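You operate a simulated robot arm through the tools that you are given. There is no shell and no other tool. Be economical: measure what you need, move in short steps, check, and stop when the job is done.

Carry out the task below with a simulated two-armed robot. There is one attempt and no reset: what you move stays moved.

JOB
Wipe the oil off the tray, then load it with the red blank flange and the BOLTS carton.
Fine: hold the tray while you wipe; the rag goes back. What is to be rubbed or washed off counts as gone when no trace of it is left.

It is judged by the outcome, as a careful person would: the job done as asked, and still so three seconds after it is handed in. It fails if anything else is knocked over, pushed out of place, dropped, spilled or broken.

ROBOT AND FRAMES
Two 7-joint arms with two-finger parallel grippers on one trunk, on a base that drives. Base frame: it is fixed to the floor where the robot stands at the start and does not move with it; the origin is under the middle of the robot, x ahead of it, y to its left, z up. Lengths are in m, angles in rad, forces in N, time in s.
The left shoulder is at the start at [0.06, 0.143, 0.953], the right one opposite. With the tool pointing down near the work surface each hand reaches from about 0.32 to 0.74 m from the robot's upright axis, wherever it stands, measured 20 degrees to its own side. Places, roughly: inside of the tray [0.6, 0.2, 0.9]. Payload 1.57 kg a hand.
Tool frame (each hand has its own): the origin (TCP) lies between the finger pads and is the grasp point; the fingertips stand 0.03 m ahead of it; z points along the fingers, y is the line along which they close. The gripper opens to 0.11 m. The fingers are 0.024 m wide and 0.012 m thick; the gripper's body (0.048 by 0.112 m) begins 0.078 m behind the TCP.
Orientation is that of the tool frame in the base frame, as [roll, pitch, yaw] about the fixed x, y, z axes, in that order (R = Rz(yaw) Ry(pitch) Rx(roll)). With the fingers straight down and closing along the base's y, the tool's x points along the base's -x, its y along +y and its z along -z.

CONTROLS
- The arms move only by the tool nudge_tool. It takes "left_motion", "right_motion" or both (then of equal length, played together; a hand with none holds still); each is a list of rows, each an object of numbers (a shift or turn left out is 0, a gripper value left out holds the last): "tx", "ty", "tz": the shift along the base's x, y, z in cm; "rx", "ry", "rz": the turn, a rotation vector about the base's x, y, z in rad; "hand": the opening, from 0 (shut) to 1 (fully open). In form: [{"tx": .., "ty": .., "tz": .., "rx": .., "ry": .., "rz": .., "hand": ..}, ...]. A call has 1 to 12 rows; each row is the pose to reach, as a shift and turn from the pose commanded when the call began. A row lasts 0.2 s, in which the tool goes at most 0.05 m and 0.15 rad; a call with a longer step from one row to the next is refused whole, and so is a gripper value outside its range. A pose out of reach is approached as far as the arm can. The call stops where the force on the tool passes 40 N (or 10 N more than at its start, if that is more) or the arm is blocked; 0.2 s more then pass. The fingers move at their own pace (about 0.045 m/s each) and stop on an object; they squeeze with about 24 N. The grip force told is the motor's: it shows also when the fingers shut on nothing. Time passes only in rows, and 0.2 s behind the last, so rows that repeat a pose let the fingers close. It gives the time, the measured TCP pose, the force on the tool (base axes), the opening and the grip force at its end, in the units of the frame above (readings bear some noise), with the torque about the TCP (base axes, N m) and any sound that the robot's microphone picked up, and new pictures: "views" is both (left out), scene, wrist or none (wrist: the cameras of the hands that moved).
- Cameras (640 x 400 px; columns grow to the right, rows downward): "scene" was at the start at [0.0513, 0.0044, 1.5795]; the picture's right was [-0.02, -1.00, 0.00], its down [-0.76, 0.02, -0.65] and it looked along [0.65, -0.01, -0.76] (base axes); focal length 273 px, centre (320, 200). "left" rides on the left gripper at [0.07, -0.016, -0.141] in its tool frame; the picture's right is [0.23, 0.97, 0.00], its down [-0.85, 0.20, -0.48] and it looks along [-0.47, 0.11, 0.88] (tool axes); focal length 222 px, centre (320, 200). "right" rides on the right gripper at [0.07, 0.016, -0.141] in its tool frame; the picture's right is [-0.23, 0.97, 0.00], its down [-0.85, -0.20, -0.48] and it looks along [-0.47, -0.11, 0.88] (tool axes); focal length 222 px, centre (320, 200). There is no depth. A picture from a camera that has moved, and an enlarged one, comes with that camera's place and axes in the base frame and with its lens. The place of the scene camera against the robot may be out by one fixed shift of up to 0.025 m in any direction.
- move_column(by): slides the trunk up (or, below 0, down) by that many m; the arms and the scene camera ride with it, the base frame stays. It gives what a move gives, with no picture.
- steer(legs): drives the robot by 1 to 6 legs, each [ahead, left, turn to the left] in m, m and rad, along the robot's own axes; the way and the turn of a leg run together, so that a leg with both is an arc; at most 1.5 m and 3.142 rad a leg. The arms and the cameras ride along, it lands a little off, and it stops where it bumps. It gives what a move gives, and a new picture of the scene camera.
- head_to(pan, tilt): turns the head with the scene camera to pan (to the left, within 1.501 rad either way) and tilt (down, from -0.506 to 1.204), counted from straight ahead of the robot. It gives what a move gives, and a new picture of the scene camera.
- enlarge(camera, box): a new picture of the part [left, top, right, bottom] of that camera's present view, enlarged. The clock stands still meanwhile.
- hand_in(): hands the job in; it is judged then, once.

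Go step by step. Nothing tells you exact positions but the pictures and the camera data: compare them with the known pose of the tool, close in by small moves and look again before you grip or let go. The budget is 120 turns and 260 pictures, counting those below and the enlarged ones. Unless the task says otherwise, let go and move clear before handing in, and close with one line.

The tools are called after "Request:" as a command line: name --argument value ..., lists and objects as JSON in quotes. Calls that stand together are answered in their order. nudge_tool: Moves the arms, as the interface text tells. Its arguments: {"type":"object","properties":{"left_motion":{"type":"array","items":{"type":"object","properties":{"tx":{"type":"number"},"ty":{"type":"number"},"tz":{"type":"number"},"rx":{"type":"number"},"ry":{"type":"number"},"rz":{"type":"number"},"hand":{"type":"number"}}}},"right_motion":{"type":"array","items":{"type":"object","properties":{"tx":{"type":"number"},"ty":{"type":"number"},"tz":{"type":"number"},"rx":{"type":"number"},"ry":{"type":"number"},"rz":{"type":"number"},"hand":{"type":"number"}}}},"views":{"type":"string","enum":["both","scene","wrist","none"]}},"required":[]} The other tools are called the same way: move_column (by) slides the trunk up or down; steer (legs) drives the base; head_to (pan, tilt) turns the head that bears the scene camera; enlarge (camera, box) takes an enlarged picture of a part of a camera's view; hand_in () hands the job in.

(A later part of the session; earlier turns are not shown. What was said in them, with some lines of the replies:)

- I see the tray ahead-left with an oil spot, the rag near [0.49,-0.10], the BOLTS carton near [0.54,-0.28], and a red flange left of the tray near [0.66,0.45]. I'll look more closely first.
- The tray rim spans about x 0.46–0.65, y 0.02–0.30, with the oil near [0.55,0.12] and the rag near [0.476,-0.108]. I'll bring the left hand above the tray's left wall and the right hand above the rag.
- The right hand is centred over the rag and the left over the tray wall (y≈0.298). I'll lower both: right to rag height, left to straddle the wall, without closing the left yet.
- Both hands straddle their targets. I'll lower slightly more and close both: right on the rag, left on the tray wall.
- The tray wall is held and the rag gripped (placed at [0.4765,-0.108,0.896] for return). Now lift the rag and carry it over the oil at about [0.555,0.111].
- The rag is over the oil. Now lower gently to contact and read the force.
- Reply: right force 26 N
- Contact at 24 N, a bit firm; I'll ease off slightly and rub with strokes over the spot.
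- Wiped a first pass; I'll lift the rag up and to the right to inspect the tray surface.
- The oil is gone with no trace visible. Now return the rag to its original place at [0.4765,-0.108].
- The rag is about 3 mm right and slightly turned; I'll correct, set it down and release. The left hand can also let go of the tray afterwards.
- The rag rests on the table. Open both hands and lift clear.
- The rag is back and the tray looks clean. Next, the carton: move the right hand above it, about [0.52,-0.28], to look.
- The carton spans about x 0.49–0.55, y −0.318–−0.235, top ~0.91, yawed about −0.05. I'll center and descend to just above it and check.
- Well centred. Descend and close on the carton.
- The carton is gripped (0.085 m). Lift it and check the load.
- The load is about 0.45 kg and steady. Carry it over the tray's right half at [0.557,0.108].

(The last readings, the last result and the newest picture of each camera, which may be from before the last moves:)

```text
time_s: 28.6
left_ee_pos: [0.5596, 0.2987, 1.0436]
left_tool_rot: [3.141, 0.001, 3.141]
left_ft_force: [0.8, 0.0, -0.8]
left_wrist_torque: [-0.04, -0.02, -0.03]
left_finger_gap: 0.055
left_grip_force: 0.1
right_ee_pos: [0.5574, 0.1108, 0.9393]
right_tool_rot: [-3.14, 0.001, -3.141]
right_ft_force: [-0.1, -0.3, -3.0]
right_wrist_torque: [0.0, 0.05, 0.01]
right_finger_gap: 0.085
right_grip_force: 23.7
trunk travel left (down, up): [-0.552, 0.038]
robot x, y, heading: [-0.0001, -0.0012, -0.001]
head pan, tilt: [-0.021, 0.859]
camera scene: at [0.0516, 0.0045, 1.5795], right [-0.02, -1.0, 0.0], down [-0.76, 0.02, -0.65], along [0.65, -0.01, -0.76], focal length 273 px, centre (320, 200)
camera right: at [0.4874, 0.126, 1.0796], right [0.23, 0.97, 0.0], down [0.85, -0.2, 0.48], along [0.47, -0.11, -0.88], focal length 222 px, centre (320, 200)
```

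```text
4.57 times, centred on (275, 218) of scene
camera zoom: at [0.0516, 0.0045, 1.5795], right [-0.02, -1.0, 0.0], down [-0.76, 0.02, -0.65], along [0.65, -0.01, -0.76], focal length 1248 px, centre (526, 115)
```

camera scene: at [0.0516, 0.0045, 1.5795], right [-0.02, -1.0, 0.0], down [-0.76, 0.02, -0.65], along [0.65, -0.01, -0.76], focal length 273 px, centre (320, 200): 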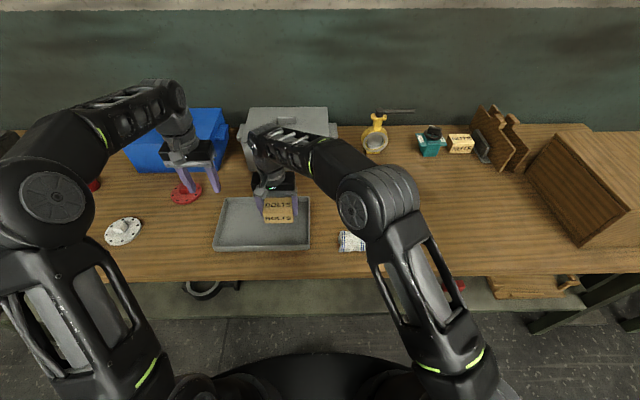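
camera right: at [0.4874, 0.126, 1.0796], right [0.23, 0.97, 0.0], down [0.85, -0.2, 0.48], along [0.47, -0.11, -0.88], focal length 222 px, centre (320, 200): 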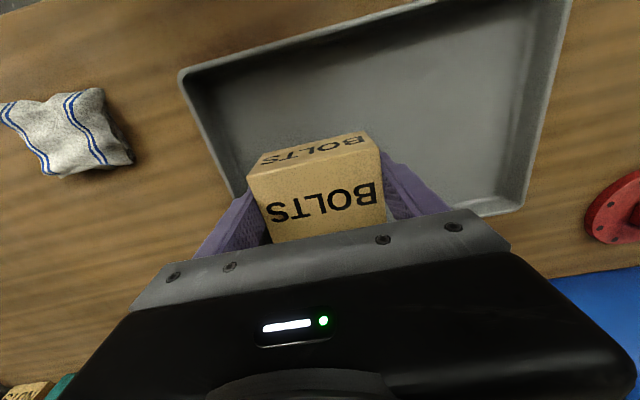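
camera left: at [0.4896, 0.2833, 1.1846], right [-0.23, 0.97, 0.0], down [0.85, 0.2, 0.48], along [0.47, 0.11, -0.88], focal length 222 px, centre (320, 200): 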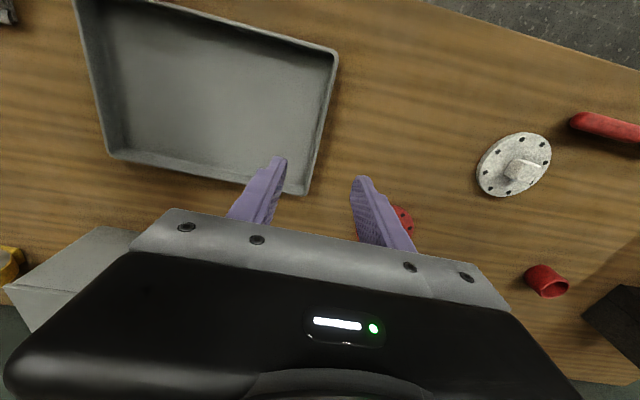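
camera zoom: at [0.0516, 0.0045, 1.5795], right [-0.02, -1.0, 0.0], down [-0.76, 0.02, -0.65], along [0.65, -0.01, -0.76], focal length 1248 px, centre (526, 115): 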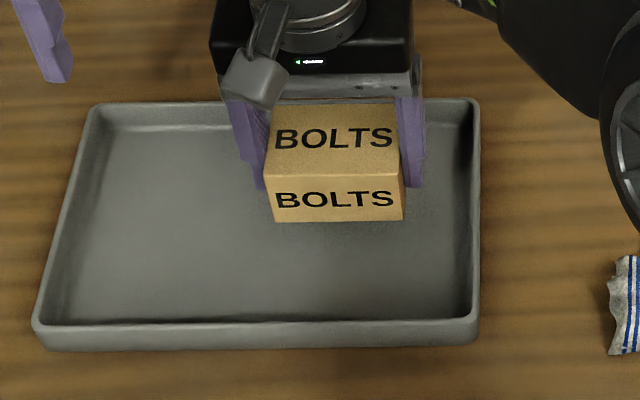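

Clearance is good; shift slightly right (−0.6 cm) and lower until contact.

Request:
nudge_tool --right_motion '[{"ty": -0.6, "tz": -1.5}, {"ty": -0.6, "tz": -2.8}, {"ty": -0.6, "tz": -3.2}, {"ty": -0.6, "tz": -3.5}, {"ty": -0.6, "tz": -3.7}]' --views "wrist"

```text
time_s: 29.8
left_ee_pos: [0.56, 0.2974, 1.044]
left_tool_rot: [3.141, 0.001, 3.142]
left_ft_force: [0.2, -0.7, -0.5]
left_wrist_torque: [-0.01, 0.0, 0.0]
left_finger_gap: 0.055
left_grip_force: 0.1
right_ee_pos: [0.5576, 0.1012, 0.9046]
right_tool_rot: [3.141, 0.008, 3.141]
right_ft_force: [0.4, -1.1, 15.2]
right_wrist_torque: [-0.45, 0.5, 0.02]
right_finger_gap: 0.085
right_grip_force: 23.7
trunk travel left (down, up): [-0.552, 0.038]
robot x, y, heading: [-0.0015, -0.0001, 0.0]
head pan, tilt: [-0.021, 0.859]
camera right: at [0.4871, 0.1172, 1.0445], right [0.23, 0.97, 0.0], down [0.85, -0.2, 0.48], along [0.47, -0.11, -0.88], focal length 222 px, centre (320, 200)
```

right: 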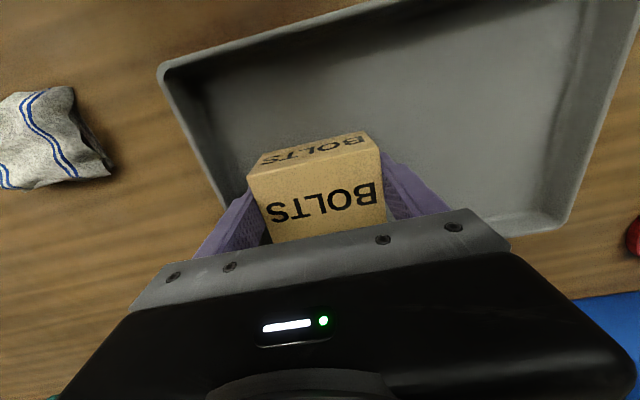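

Contact made. Ease off, open partly, and lift away to the right.

Request:
nudge_tool --right_motion '[{"tz": 0.2}, {"tz": 0.2, "hand": 0.88}, {"tz": 0.2, "hand": 0.88}, {"tz": 0.2}, {"tz": 3}, {"tz": 7}, {"tz": 11}, {"tz": 15}, {"tz": 18, "ty": -3}, {"tz": 20, "ty": -7}, {"tz": 20, "ty": -12}, {"tz": 20, "ty": -16}]' --views "scene"

Request:
enlarge --camera "scene" --box '[90, 150, 370, 262]'

```text
time_s: 32.4
left_ee_pos: [0.5601, 0.2982, 1.0428]
left_tool_rot: [-3.141, 0.0, -3.141]
left_ft_force: [0.5, 0.5, 0.9]
left_wrist_torque: [-0.01, 0.06, 0.02]
left_finger_gap: 0.0551
left_grip_force: 0.0
right_ee_pos: [0.553, -0.0626, 1.1008]
right_tool_rot: [3.14, 0.003, -3.141]
right_ft_force: [1.0, -0.7, -0.4]
right_wrist_torque: [0.05, 0.01, 0.01]
right_finger_gap: 0.0968
right_grip_force: 0.1
right hand out of reach, approached as far as the arm can: row 8, 9, 10, 11
trunk travel left (down, up): [-0.552, 0.038]
robot x, y, heading: [0.0006, -0.0009, -0.002]
head pan, tilt: [-0.021, 0.859]
camera scene: at [0.0515, 0.0033, 1.5795], right [-0.02, -1.0, 0.0], down [-0.76, 0.02, -0.65], along [0.65, -0.01, -0.76], focal length 273 px, centre (320, 200)
```

scene: 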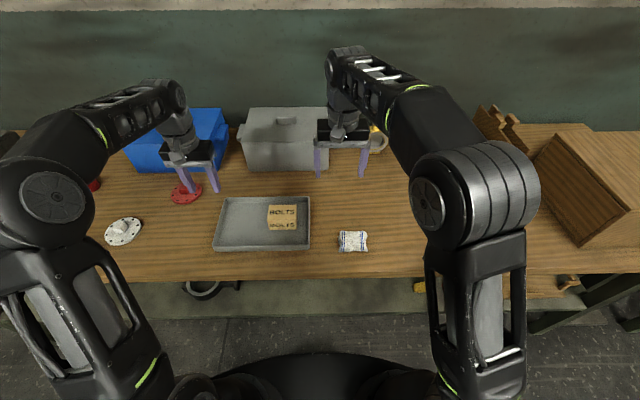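

```text
2.29 times, centred on (230, 206) of scene
camera zoom: at [0.0515, 0.0033, 1.5795], right [-0.02, -1.0, 0.0], down [-0.76, 0.02, -0.65], along [0.65, -0.01, -0.76], focal length 624 px, centre (526, 186)
```

zoom: 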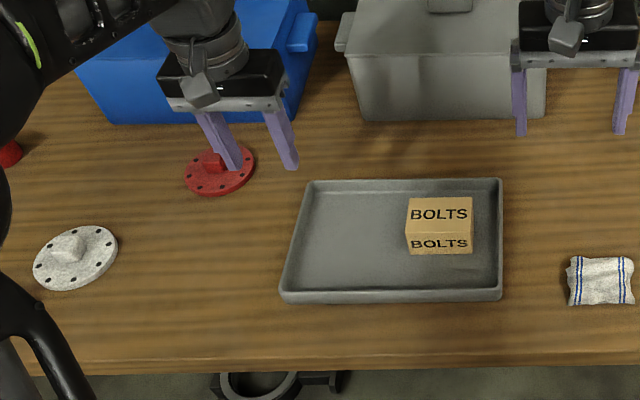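

The carton sits in the tray. The flange (~[0.69,0.45]) is out of reach from here, so I need to drive left; first look at the floor on the left.

Request:
head_to --pan 0.7 --tilt 1.1

```text
time_s: 33.5
left_ee_pos: [0.5602, 0.299, 1.0432]
left_tool_rot: [-3.139, 0.002, 3.14]
left_ft_force: [0.0, 0.3, 0.8]
left_wrist_torque: [-0.01, -0.02, 0.03]
left_finger_gap: 0.0551
left_grip_force: 0.0
right_ee_pos: [0.5537, -0.061, 1.1004]
right_tool_rot: [-3.141, 0.003, 3.141]
right_ft_force: [-0.2, -0.4, -0.4]
right_wrist_torque: [0.02, -0.03, 0.0]
right_finger_gap: 0.0971
right_grip_force: 0.0
trunk travel left (down, up): [-0.552, 0.038]
robot x, y, heading: [-0.0003, 0.0015, 0.002]
head pan, tilt: [0.7, 1.1]
camera scene: at [0.0221, 0.0467, 1.5625], right [0.64, -0.77, 0.0], down [-0.68, -0.57, -0.45], along [0.35, 0.29, -0.89], focal length 273 px, centre (320, 200)
```

scene: 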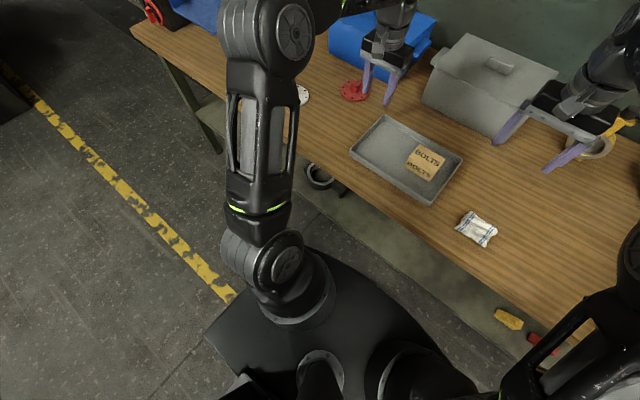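

The floor to the left is clear and there's a gap ahead. Drive 0.05 ahead and 0.2 left.

Request:
steer --legs '[[0.0, 0.2, 0], [0.05, 0, 0]]'

Request:
head_to --pan 0.15 --tilt 0.859

Request:
enlarge --camera "left" --box '[120, 40, 520, 290]'

```text
time_s: 35.6
left_ee_pos: [0.6111, 0.4998, 1.0429]
left_tool_rot: [3.141, -0.001, -3.14]
left_ft_force: [0.6, 0.0, -0.3]
left_wrist_torque: [0.01, 0.0, -0.01]
left_finger_gap: 0.0549
left_grip_force: 0.0
right_ee_pos: [0.6057, 0.1395, 1.1]
right_tool_rot: [-3.141, 0.002, -3.14]
right_ft_force: [1.2, 0.5, 0.4]
right_wrist_torque: [0.01, 0.03, 0.02]
right_finger_gap: 0.0966
right_grip_force: 0.1
trunk travel left (down, up): [-0.552, 0.038]
robot x, y, heading: [0.0522, 0.201, -0.001]
head pan, tilt: [0.7, 1.1]
camera scene: at [0.0743, 0.2471, 1.5624], right [0.64, -0.76, 0.0], down [-0.68, -0.57, -0.45], along [0.35, 0.29, -0.89], focal length 273 px, centre (320, 200)
```

scene: 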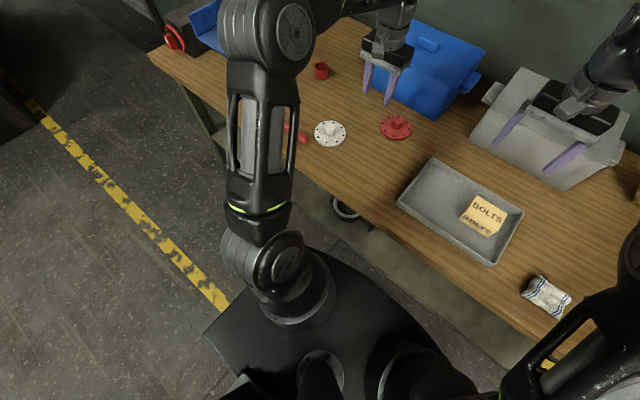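

```text
time_s: 36.6
left_ee_pos: [0.6095, 0.4986, 1.0422]
left_tool_rot: [-3.141, -0.001, -3.139]
left_ft_force: [0.3, 0.5, 0.4]
left_wrist_torque: [0.0, 0.02, 0.0]
left_finger_gap: 0.055
left_grip_force: 0.1
right_ee_pos: [0.603, 0.14, 1.0999]
right_tool_rot: [3.142, 0.004, -3.139]
right_ft_force: [-0.4, 0.5, -0.3]
right_wrist_torque: [-0.04, 0.0, 0.04]
right_finger_gap: 0.0968
right_grip_force: 0.0
trunk travel left (down, up): [-0.552, 0.038]
robot x, y, heading: [0.0487, 0.2004, 0.001]
head pan, tilt: [0.15, 0.859]
camera scene: at [0.1003, 0.2179, 1.5795], right [0.15, -0.99, 0.0], down [-0.75, -0.11, -0.65], along [0.65, 0.1, -0.76], focal length 273 px, centre (320, 200)
```

scene: 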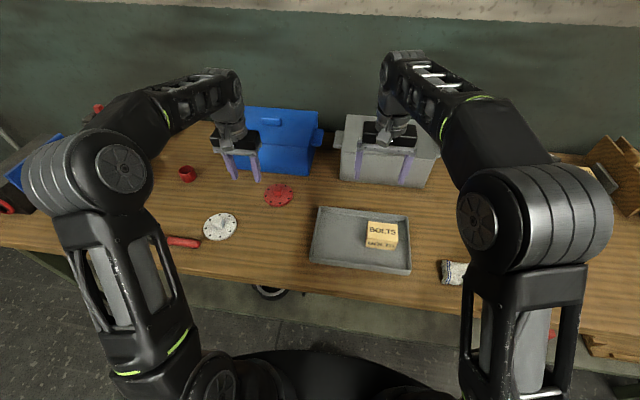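

```text
1.60 times, centred on (320, 165) of left
camera zoom: at [0.5393, 0.4839, 1.184], right [-0.23, 0.97, 0.0], down [0.85, 0.2, 0.48], along [0.47, 0.11, -0.88], focal length 355 px, centre (320, 256)
```

zoom: 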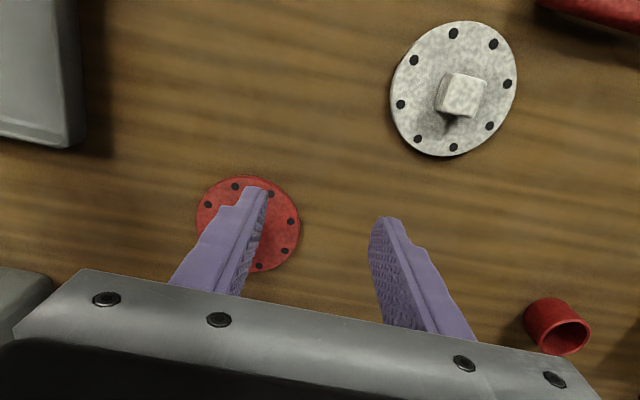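

The red flange is near [0.69,0.449], now within reach. Move the left hand above it to see the hub.

Request:
nudge_tool --left_motion '[{"tx": 3, "ty": -2}, {"tx": 6, "ty": -4}, {"tx": 8, "ty": -5, "tz": -1}, {"tx": 8, "ty": -5, "tz": -2}, {"tx": 8, "ty": -5, "tz": -2}]' --views "wrist"

Request:
enlarge --camera "left" --box '[200, 80, 440, 230]'

Request:
enlarge --camera "scene" --box '[190, 130, 350, 230]'

```text
time_s: 37.8
left_ee_pos: [0.6893, 0.4491, 1.0234]
left_tool_rot: [3.141, -0.001, 3.141]
left_ft_force: [0.5, -0.6, 0.9]
left_wrist_torque: [0.03, 0.03, -0.02]
left_finger_gap: 0.0551
left_grip_force: 0.1
right_ee_pos: [0.6028, 0.1397, 1.101]
right_tool_rot: [-3.142, 0.005, -3.139]
right_ft_force: [0.9, 0.0, -0.8]
right_wrist_torque: [0.02, -0.01, -0.02]
right_finger_gap: 0.0969
right_grip_force: 0.0
trunk travel left (down, up): [-0.552, 0.038]
robot x, y, heading: [0.0503, 0.1982, -0.004]
head pan, tilt: [0.15, 0.859]
camera left: at [0.6194, 0.4329, 1.1633], right [-0.23, 0.97, 0.0], down [0.85, 0.2, 0.48], along [0.47, 0.11, -0.88], focal length 222 px, centre (320, 200)
```

left: 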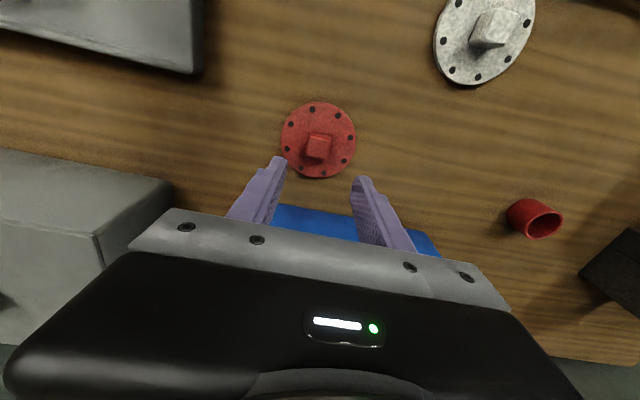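

```text
2.67 times, centred on (320, 155) of left
camera zoom: at [0.6194, 0.4329, 1.1633], right [-0.23, 0.97, 0.0], down [0.85, 0.2, 0.48], along [0.47, 0.11, -0.88], focal length 592 px, centre (320, 320)
```

zoom: 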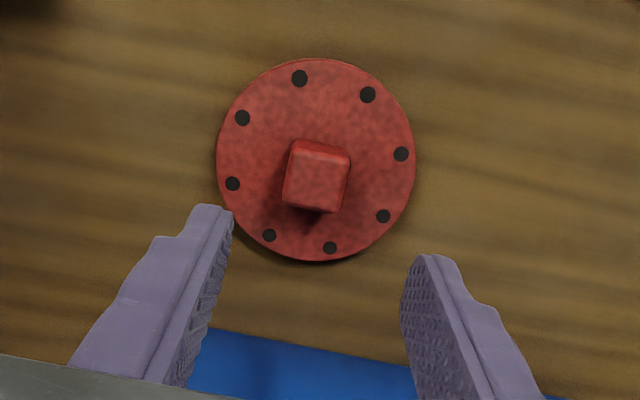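

```text
4.00 times, centred on (270, 180) of scene
camera zoom: at [0.1006, 0.2173, 1.5795], right [0.15, -0.99, 0.0], down [-0.75, -0.11, -0.65], along [0.65, 0.1, -0.76], focal length 1092 px, centre (520, 280)
```

zoom: 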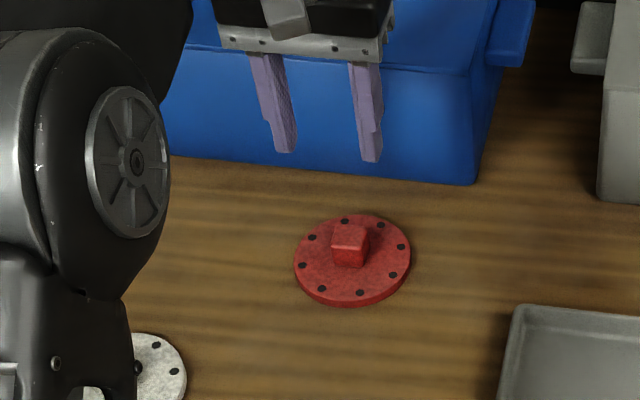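

The hub (≈24 mm square, aligned with the axes) is centred near [0.692,0.448], its top about 0.90. Descend partway and check clearance with the blue box.

Request:
nudge_tool --left_motion '[{"tx": 0.2, "ty": -0.1, "tz": -2}, {"tx": 0.2, "ty": -0.1, "tz": -5}, {"tx": 0.2, "ty": -0.1, "tz": -8}, {"tx": 0.2, "ty": -0.1, "tz": -8}]'

Request:
enlarge --camera "scene" --box '[190, 80, 350, 230]'

Request:
enlarge --camera "left" --box '[200, 80, 440, 230]'

```text
time_s: 38.8
left_ee_pos: [0.6921, 0.4489, 0.9434]
left_tool_rot: [3.141, 0.0, -3.142]
left_ft_force: [0.0, -0.2, -0.3]
left_wrist_torque: [0.04, 0.01, -0.01]
left_finger_gap: 0.055
left_grip_force: 0.0
right_ee_pos: [0.6027, 0.1405, 1.1006]
right_tool_rot: [-3.141, 0.003, -3.139]
right_ft_force: [0.3, 1.0, -0.4]
right_wrist_torque: [0.03, 0.02, 0.01]
right_finger_gap: 0.0968
right_grip_force: 0.0
trunk travel left (down, up): [-0.552, 0.038]
robot x, y, heading: [0.0512, 0.1989, 0.004]
head pan, tilt: [0.15, 0.859]
camera scene: at [0.1002, 0.2178, 1.5795], right [0.15, -0.99, 0.0], down [-0.75, -0.11, -0.65], along [0.65, 0.1, -0.76], focal length 273 px, centre (320, 200)
camera left: at [0.622, 0.4334, 1.0836], right [-0.23, 0.97, 0.0], down [0.85, 0.2, 0.48], along [0.47, 0.11, -0.88], focal length 222 px, centre (320, 200)
```

scene: 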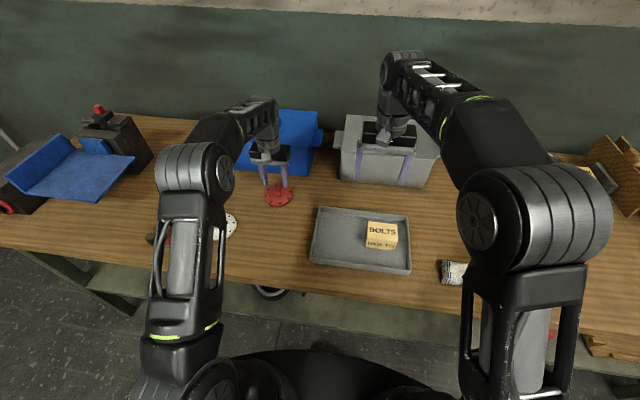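
left: 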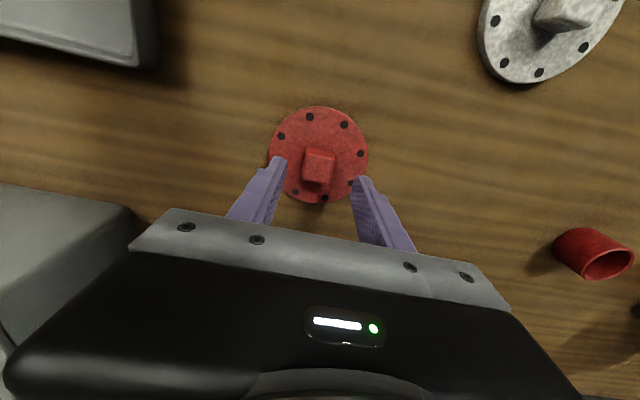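

```text
2.67 times, centred on (270, 155) of scene
camera zoom: at [0.1002, 0.2178, 1.5795], right [0.15, -0.99, 0.0], down [-0.75, -0.11, -0.65], along [0.65, 0.1, -0.76], focal length 728 px, centre (453, 320)
```

zoom: 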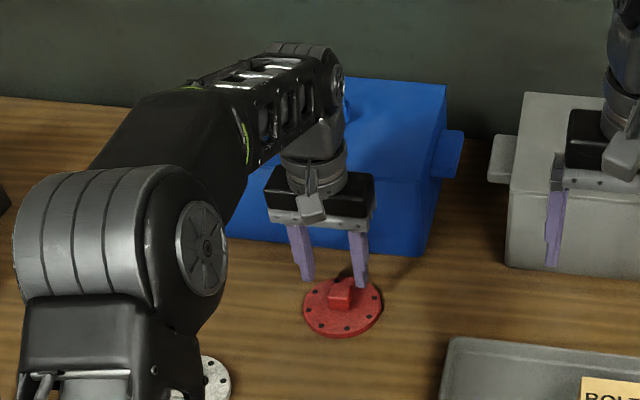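

```text
2.67 times, centred on (320, 155) of left
camera zoom: at [0.622, 0.4334, 1.0836], right [-0.23, 0.97, 0.0], down [0.85, 0.2, 0.48], along [0.47, 0.11, -0.88], focal length 592 px, centre (320, 320)
```

zoom: 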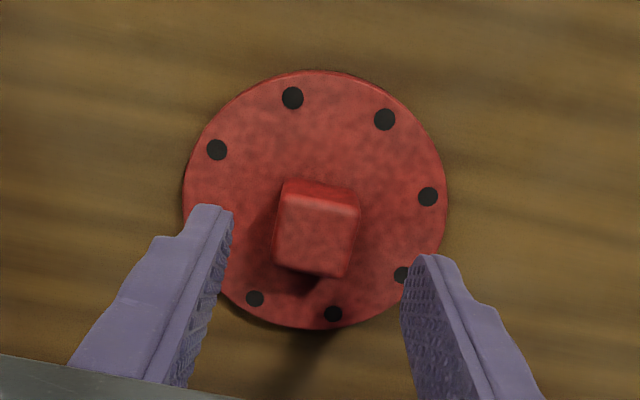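

Centred and clear of the box. Descend the last 3.5 cm and grip the hub.

Request:
nudge_tool --left_motion '[{"tx": -0.2, "ty": -0.1, "tz": -1.5}, {"tx": -0.2, "ty": -0.1, "tz": -3}, {"tx": -0.2, "ty": -0.1, "tz": -3.4}, {"tx": -0.2, "ty": -0.1, "tz": -3.4, "hand": 0}, {"tx": -0.2, "ty": -0.1, "tz": -3.4}, {"tx": -0.2, "ty": -0.1, "tz": -3.4}, {"tx": -0.2, "ty": -0.1, "tz": -3.4}, {"tx": -0.2, "ty": -0.1, "tz": -3.4}]' --views "wrist"

```text
time_s: 40.6
left_ee_pos: [0.6893, 0.4474, 0.9092]
left_tool_rot: [-3.141, 0.001, -3.14]
left_ft_force: [-0.6, -0.1, -0.5]
left_wrist_torque: [0.02, -0.19, 0.08]
left_finger_gap: 0.0279
left_grip_force: 23.6
right_ee_pos: [0.602, 0.1402, 1.1]
right_tool_rot: [-3.141, 0.004, -3.14]
right_ft_force: [-0.2, 0.3, -0.1]
right_wrist_torque: [0.0, -0.02, 0.0]
right_finger_gap: 0.0969
right_grip_force: 0.1
trunk travel left (down, up): [-0.552, 0.038]
robot x, y, heading: [0.0489, 0.1951, 0.004]
head pan, tilt: [0.15, 0.859]
camera left: at [0.6193, 0.4316, 1.0503], right [-0.23, 0.97, 0.0], down [0.86, 0.2, 0.48], along [0.47, 0.11, -0.88], focal length 222 px, centre (320, 200)
```

left: 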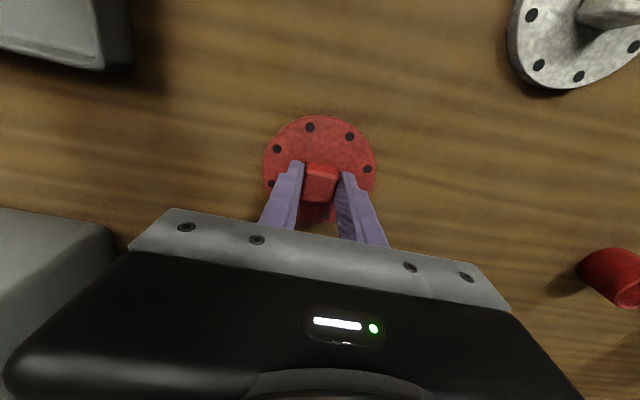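

The hub is gripped. Lift the flange and move the right hand out of the way at the same time.

Request:
nudge_tool --left_motion '[{"tz": 1.5}, {"tz": 3.5}, {"tz": 6}, {"tz": 8}, {"tz": 8}, {"tz": 8}]' --right_motion '[{"tx": -1, "ty": -3.5}, {"tx": -2, "ty": -7}, {"tx": -3, "ty": -11}, {"tx": -4, "ty": -15}, {"tx": -5, "ty": -19}, {"tx": -5, "ty": -20}]'

Request:
enlarge --camera "scene" --box '[230, 130, 430, 280]'

```text
time_s: 42.0
left_ee_pos: [0.6879, 0.4482, 0.9879]
left_tool_rot: [-3.141, -0.001, -3.14]
left_ft_force: [0.4, -0.2, -8.0]
left_wrist_torque: [0.01, 0.05, 0.01]
left_finger_gap: 0.0279
left_grip_force: 24.6
right_ee_pos: [0.5541, -0.0598, 1.0994]
right_tool_rot: [3.141, 0.003, -3.14]
right_ft_force: [-0.6, 0.5, -0.8]
right_wrist_torque: [-0.01, -0.01, 0.0]
right_finger_gap: 0.097
right_grip_force: 0.0
trunk travel left (down, up): [-0.552, 0.038]
robot x, y, heading: [0.0485, 0.2009, 0.006]
head pan, tilt: [0.15, 0.859]
camera scene: at [0.1014, 0.2184, 1.5794], right [0.15, -0.99, 0.0], down [-0.75, -0.11, -0.65], along [0.65, 0.1, -0.76], focal length 273 px, centre (320, 200)
camera right: at [0.4847, -0.0439, 1.2396], right [0.22, 0.97, 0.0], down [0.85, -0.2, 0.48], along [0.47, -0.11, -0.88], focal length 222 px, centre (320, 200)
camera left: at [0.6188, 0.432, 1.1286], right [-0.23, 0.97, 0.0], down [0.86, 0.2, 0.48], along [0.46, 0.11, -0.88], focal length 222 px, centre (320, 200)
```

scene: 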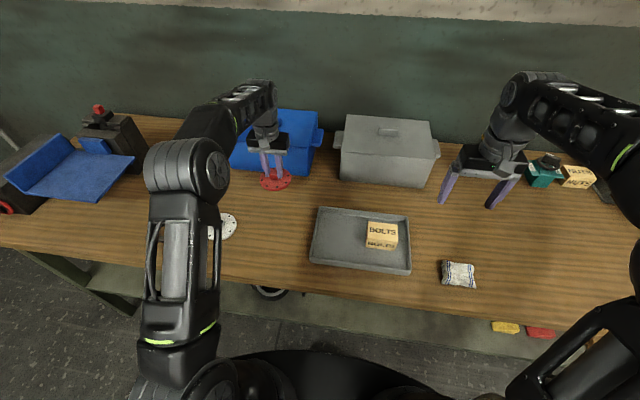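
right: 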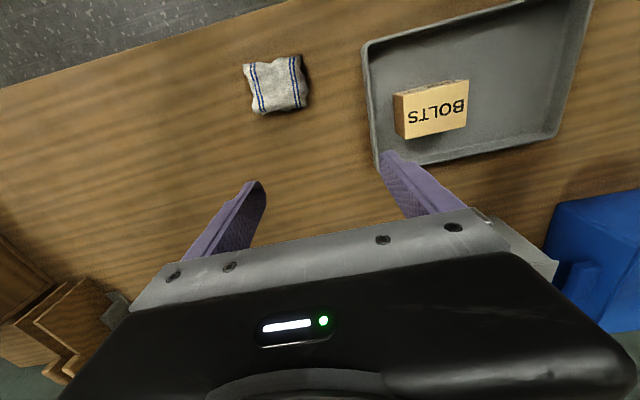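
left: 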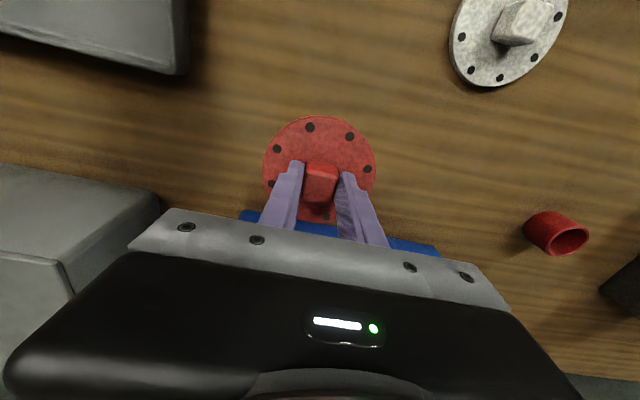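

```text
2.67 times, centred on (330, 205) of scene
camera zoom: at [0.1014, 0.2184, 1.5794], right [0.15, -0.99, 0.0], down [-0.75, -0.11, -0.65], along [0.65, 0.1, -0.76], focal length 728 px, centre (293, 187)
```

zoom: 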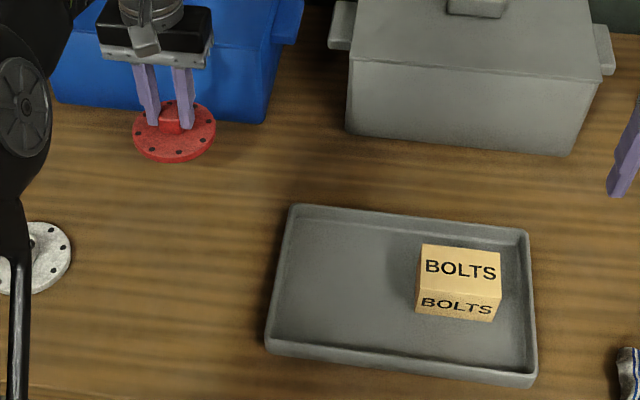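

The flange is lifted (~0.8 kg). Carry it over the tray's left half at [0.557,0.212].

Request:
nudge_tool --left_motion '[{"tx": -1.5, "ty": -3}, {"tx": -4, "ty": -7}, {"tx": -6.3, "ty": -11.2}, {"tx": -8.6, "ty": -15.4}, {"tx": -10.9, "ty": -19.6}, {"tx": -13, "ty": -23}, {"tx": -13.1, "ty": -23.6}, {"tx": -13.1, "ty": -23.6}, {"tx": -13.1, "ty": -23.6}]'

Request:
enlarge --camera "scene" --box '[280, 170, 440, 290]'

Request:
enlarge --camera "right" --box '[340, 0, 640, 200]'

```text
time_s: 44.0
left_ee_pos: [0.5584, 0.2106, 0.9882]
left_tool_rot: [-3.141, 0.0, -3.138]
left_ft_force: [-0.2, 0.3, -6.5]
left_wrist_torque: [0.01, 0.04, 0.0]
left_finger_gap: 0.0279
left_grip_force: 24.0
right_ee_pos: [0.5541, -0.0589, 1.099]
right_tool_rot: [3.141, 0.002, -3.141]
right_ft_force: [-0.2, -0.2, -0.2]
right_wrist_torque: [-0.03, 0.01, -0.02]
right_finger_gap: 0.0968
right_grip_force: 0.1
trunk travel left (down, up): [-0.552, 0.038]
robot x, y, heading: [0.0553, 0.1973, 0.001]
head pan, tilt: [0.15, 0.859]
camera scene: at [0.1011, 0.2179, 1.5795], right [0.15, -0.99, 0.0], down [-0.75, -0.11, -0.65], along [0.65, 0.1, -0.76], focal length 273 px, centre (320, 200)
camera left: at [0.4889, 0.195, 1.1293], right [-0.23, 0.97, 0.0], down [0.86, 0.2, 0.48], along [0.47, 0.11, -0.88], focal length 222 px, centre (320, 200)
```

scene: 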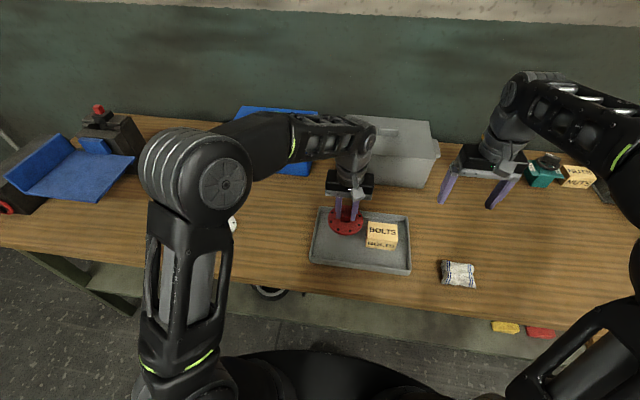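
left: 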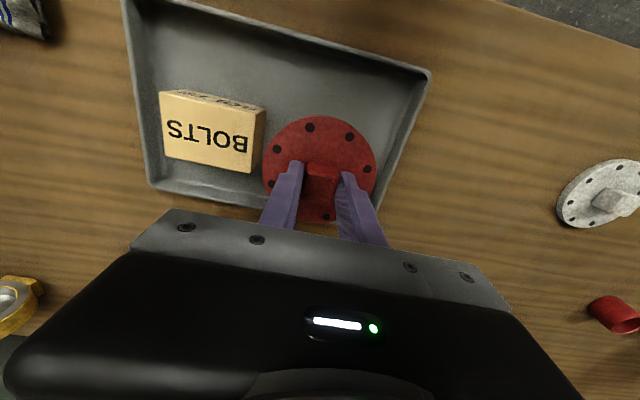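

```text
3.33 times, centred on (360, 230) of scene
camera zoom: at [0.1011, 0.2179, 1.5795], right [0.15, -0.99, 0.0], down [-0.75, -0.11, -0.65], along [0.65, 0.1, -0.76], focal length 910 px, centre (187, 100)
```

zoom: 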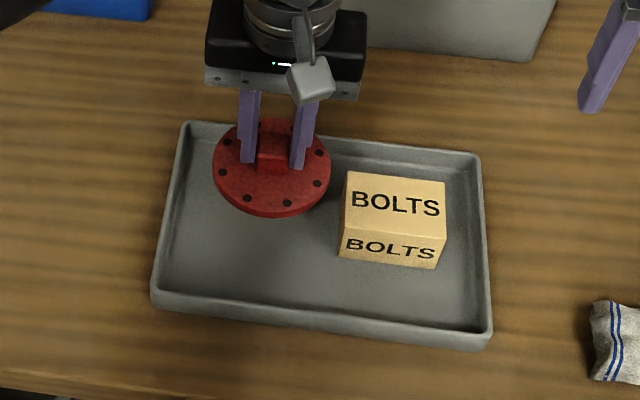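

```text
2.00 times, centred on (490, 100) of right
camera zoom: at [0.4846, -0.044, 1.2396], right [0.23, 0.97, 0.0], down [0.85, -0.2, 0.48], along [0.47, -0.11, -0.88], focal length 444 px, centre (-20, 400)
```

zoom: 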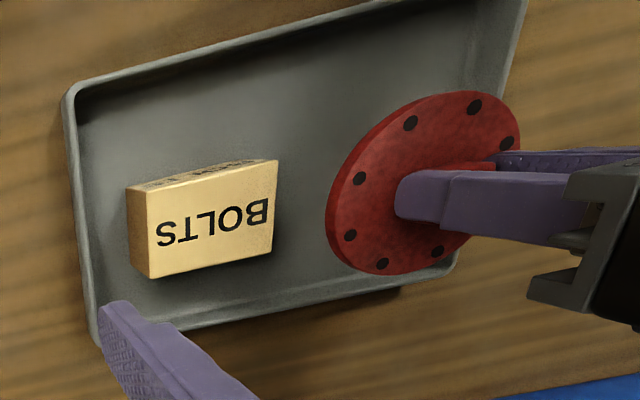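

Clearances are fine; shift 0.7 cm left and lower to the tray floor (expected TCP ≈0.914).

Request:
nudge_tool --left_motion '[{"ty": 0.7, "tz": -2}, {"ty": 0.7, "tz": -4.5}, {"ty": 0.7, "tz": -6.3}, {"ty": 0.7, "tz": -6.9}, {"ty": 0.7, "tz": -7.3}, {"ty": 0.7, "tz": -7.4}]' --views "wrist"

Request:
enlarge --camera "right" --box '[340, 0, 640, 200]'

```text
time_s: 45.4
left_ee_pos: [0.5576, 0.219, 0.9149]
left_tool_rot: [3.141, 0.0, -3.14]
left_ft_force: [-1.2, -0.1, -2.1]
left_wrist_torque: [0.1, 0.25, 0.02]
left_finger_gap: 0.0279
left_grip_force: 24.2
right_ee_pos: [0.5539, -0.0611, 1.0995]
right_tool_rot: [-3.14, 0.003, -3.141]
right_ft_force: [-1.0, 0.8, -0.9]
right_wrist_torque: [0.0, 0.01, -0.01]
right_finger_gap: 0.0971
right_grip_force: 0.2
trunk travel left (down, up): [-0.552, 0.038]
robot x, y, heading: [0.0517, 0.1949, 0.0]
head pan, tilt: [0.15, 0.859]
camera left: at [0.4873, 0.2036, 1.0563], right [-0.23, 0.97, 0.0], down [0.85, 0.2, 0.48], along [0.47, 0.11, -0.88], focal length 222 px, centre (320, 200)
```

left: 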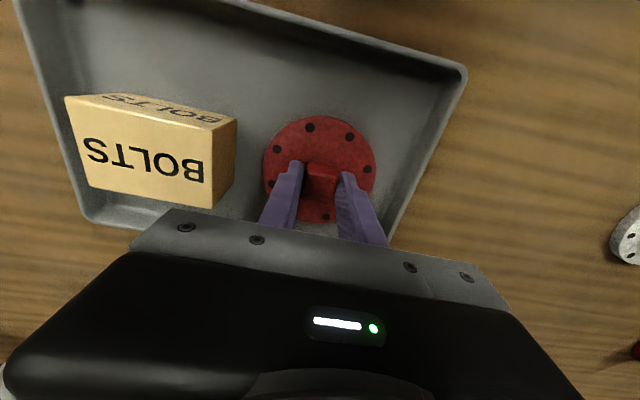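

```text
2.00 times, centred on (490, 100) of right
camera zoom: at [0.4841, -0.0441, 1.2399], right [0.23, 0.97, 0.0], down [0.85, -0.2, 0.48], along [0.47, -0.11, -0.88], focal length 444 px, centre (-20, 400)
```

zoom: 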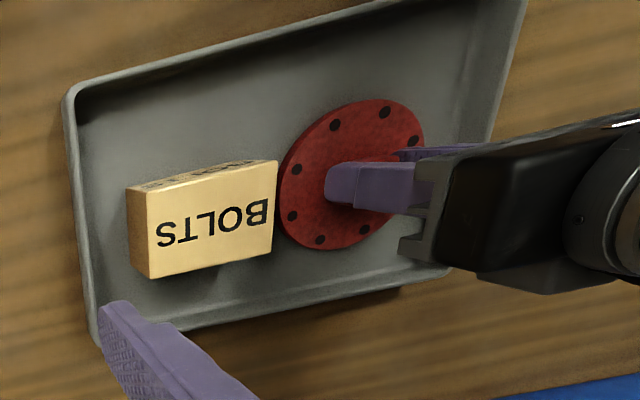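

The flange is just touching. A touch lower, then open and lift clear.

Request:
nudge_tool --left_motion '[{"tz": -0.15}, {"tz": -0.2}, {"tz": -0.1, "hand": 0.5}, {"tz": -0.1}, {"tz": -0.1}, {"tz": 2}, {"tz": 5}, {"tz": 9}, {"tz": 13}, {"tz": 17}, {"tz": 18, "ty": 4}, {"tz": 18, "ty": 8}]'

Request:
enlarge --camera "scene" --box '[200, 150, 500, 310]'

Request:
enlarge --camera "right" --box '[340, 0, 640, 200]'

```text
time_s: 48.0
left_ee_pos: [0.5565, 0.2961, 1.0971]
left_tool_rot: [-3.141, 0.0, -3.141]
left_ft_force: [0.5, -0.2, -0.5]
left_wrist_torque: [-0.02, -0.01, -0.01]
left_finger_gap: 0.055
left_grip_force: 0.1
right_ee_pos: [0.5542, -0.0589, 1.0998]
right_tool_rot: [3.141, 0.004, -3.14]
right_ft_force: [-0.5, 0.2, 0.4]
right_wrist_torque: [0.01, 0.02, -0.02]
right_finger_gap: 0.0966
right_grip_force: 0.1
trunk travel left (down, up): [-0.552, 0.038]
robot x, y, heading: [0.0484, 0.2037, -0.004]
head pan, tilt: [0.15, 0.859]
camera scene: at [0.1001, 0.2183, 1.5795], right [0.15, -0.99, 0.0], down [-0.75, -0.11, -0.65], along [0.65, 0.1, -0.76], focal length 273 px, centre (320, 200)
camera left: at [0.4865, 0.2808, 1.2374], right [-0.23, 0.97, 0.0], down [0.86, 0.2, 0.48], along [0.47, 0.11, -0.88], focal length 222 px, centre (320, 200)
```

scene: 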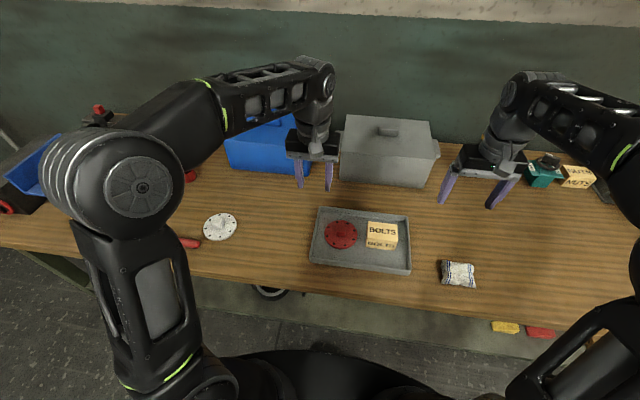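
left: 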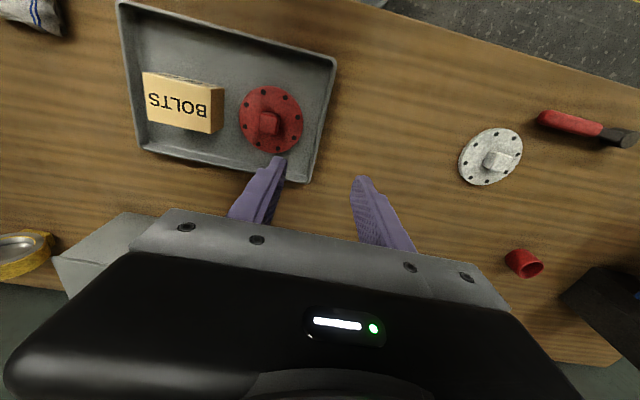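

```text
2.13 times, centred on (350, 230) of scene
camera zoom: at [0.1001, 0.2183, 1.5795], right [0.15, -0.99, 0.0], down [-0.75, -0.11, -0.65], along [0.65, 0.1, -0.76], focal length 582 px, centre (256, 136)
```

zoom: 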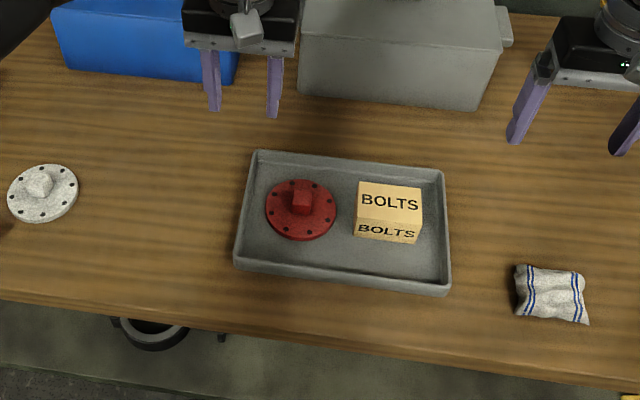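

```text
2.00 times, centred on (490, 100) of right
camera zoom: at [0.4838, -0.0437, 1.24], right [0.23, 0.97, 0.0], down [0.85, -0.2, 0.48], along [0.47, -0.11, -0.88], focal length 444 px, centre (-20, 400)
```

zoom: 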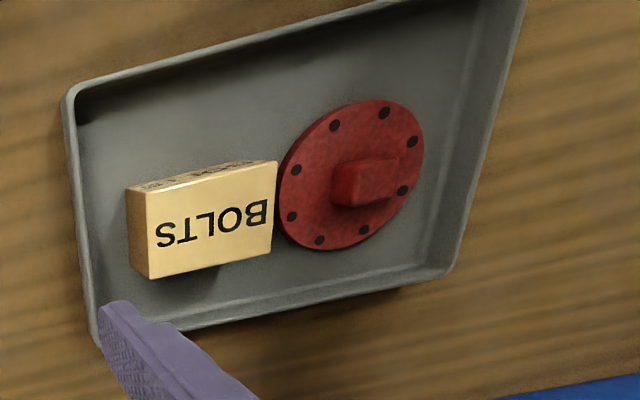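

The tray is clean and holds the red flange and the BOLTS carton. The rag is back in its place and both hands are clear, so I'm handing it in.

Request:
hand_in

```text
The job is handed in.
```

The job is handed in. I wiped the oil off while holding the tray, with no trace showing in the close-up views, and put the rag back. The red blank flange and the BOLTS carton are in the tray, and I saw nothing else knocked or moved.
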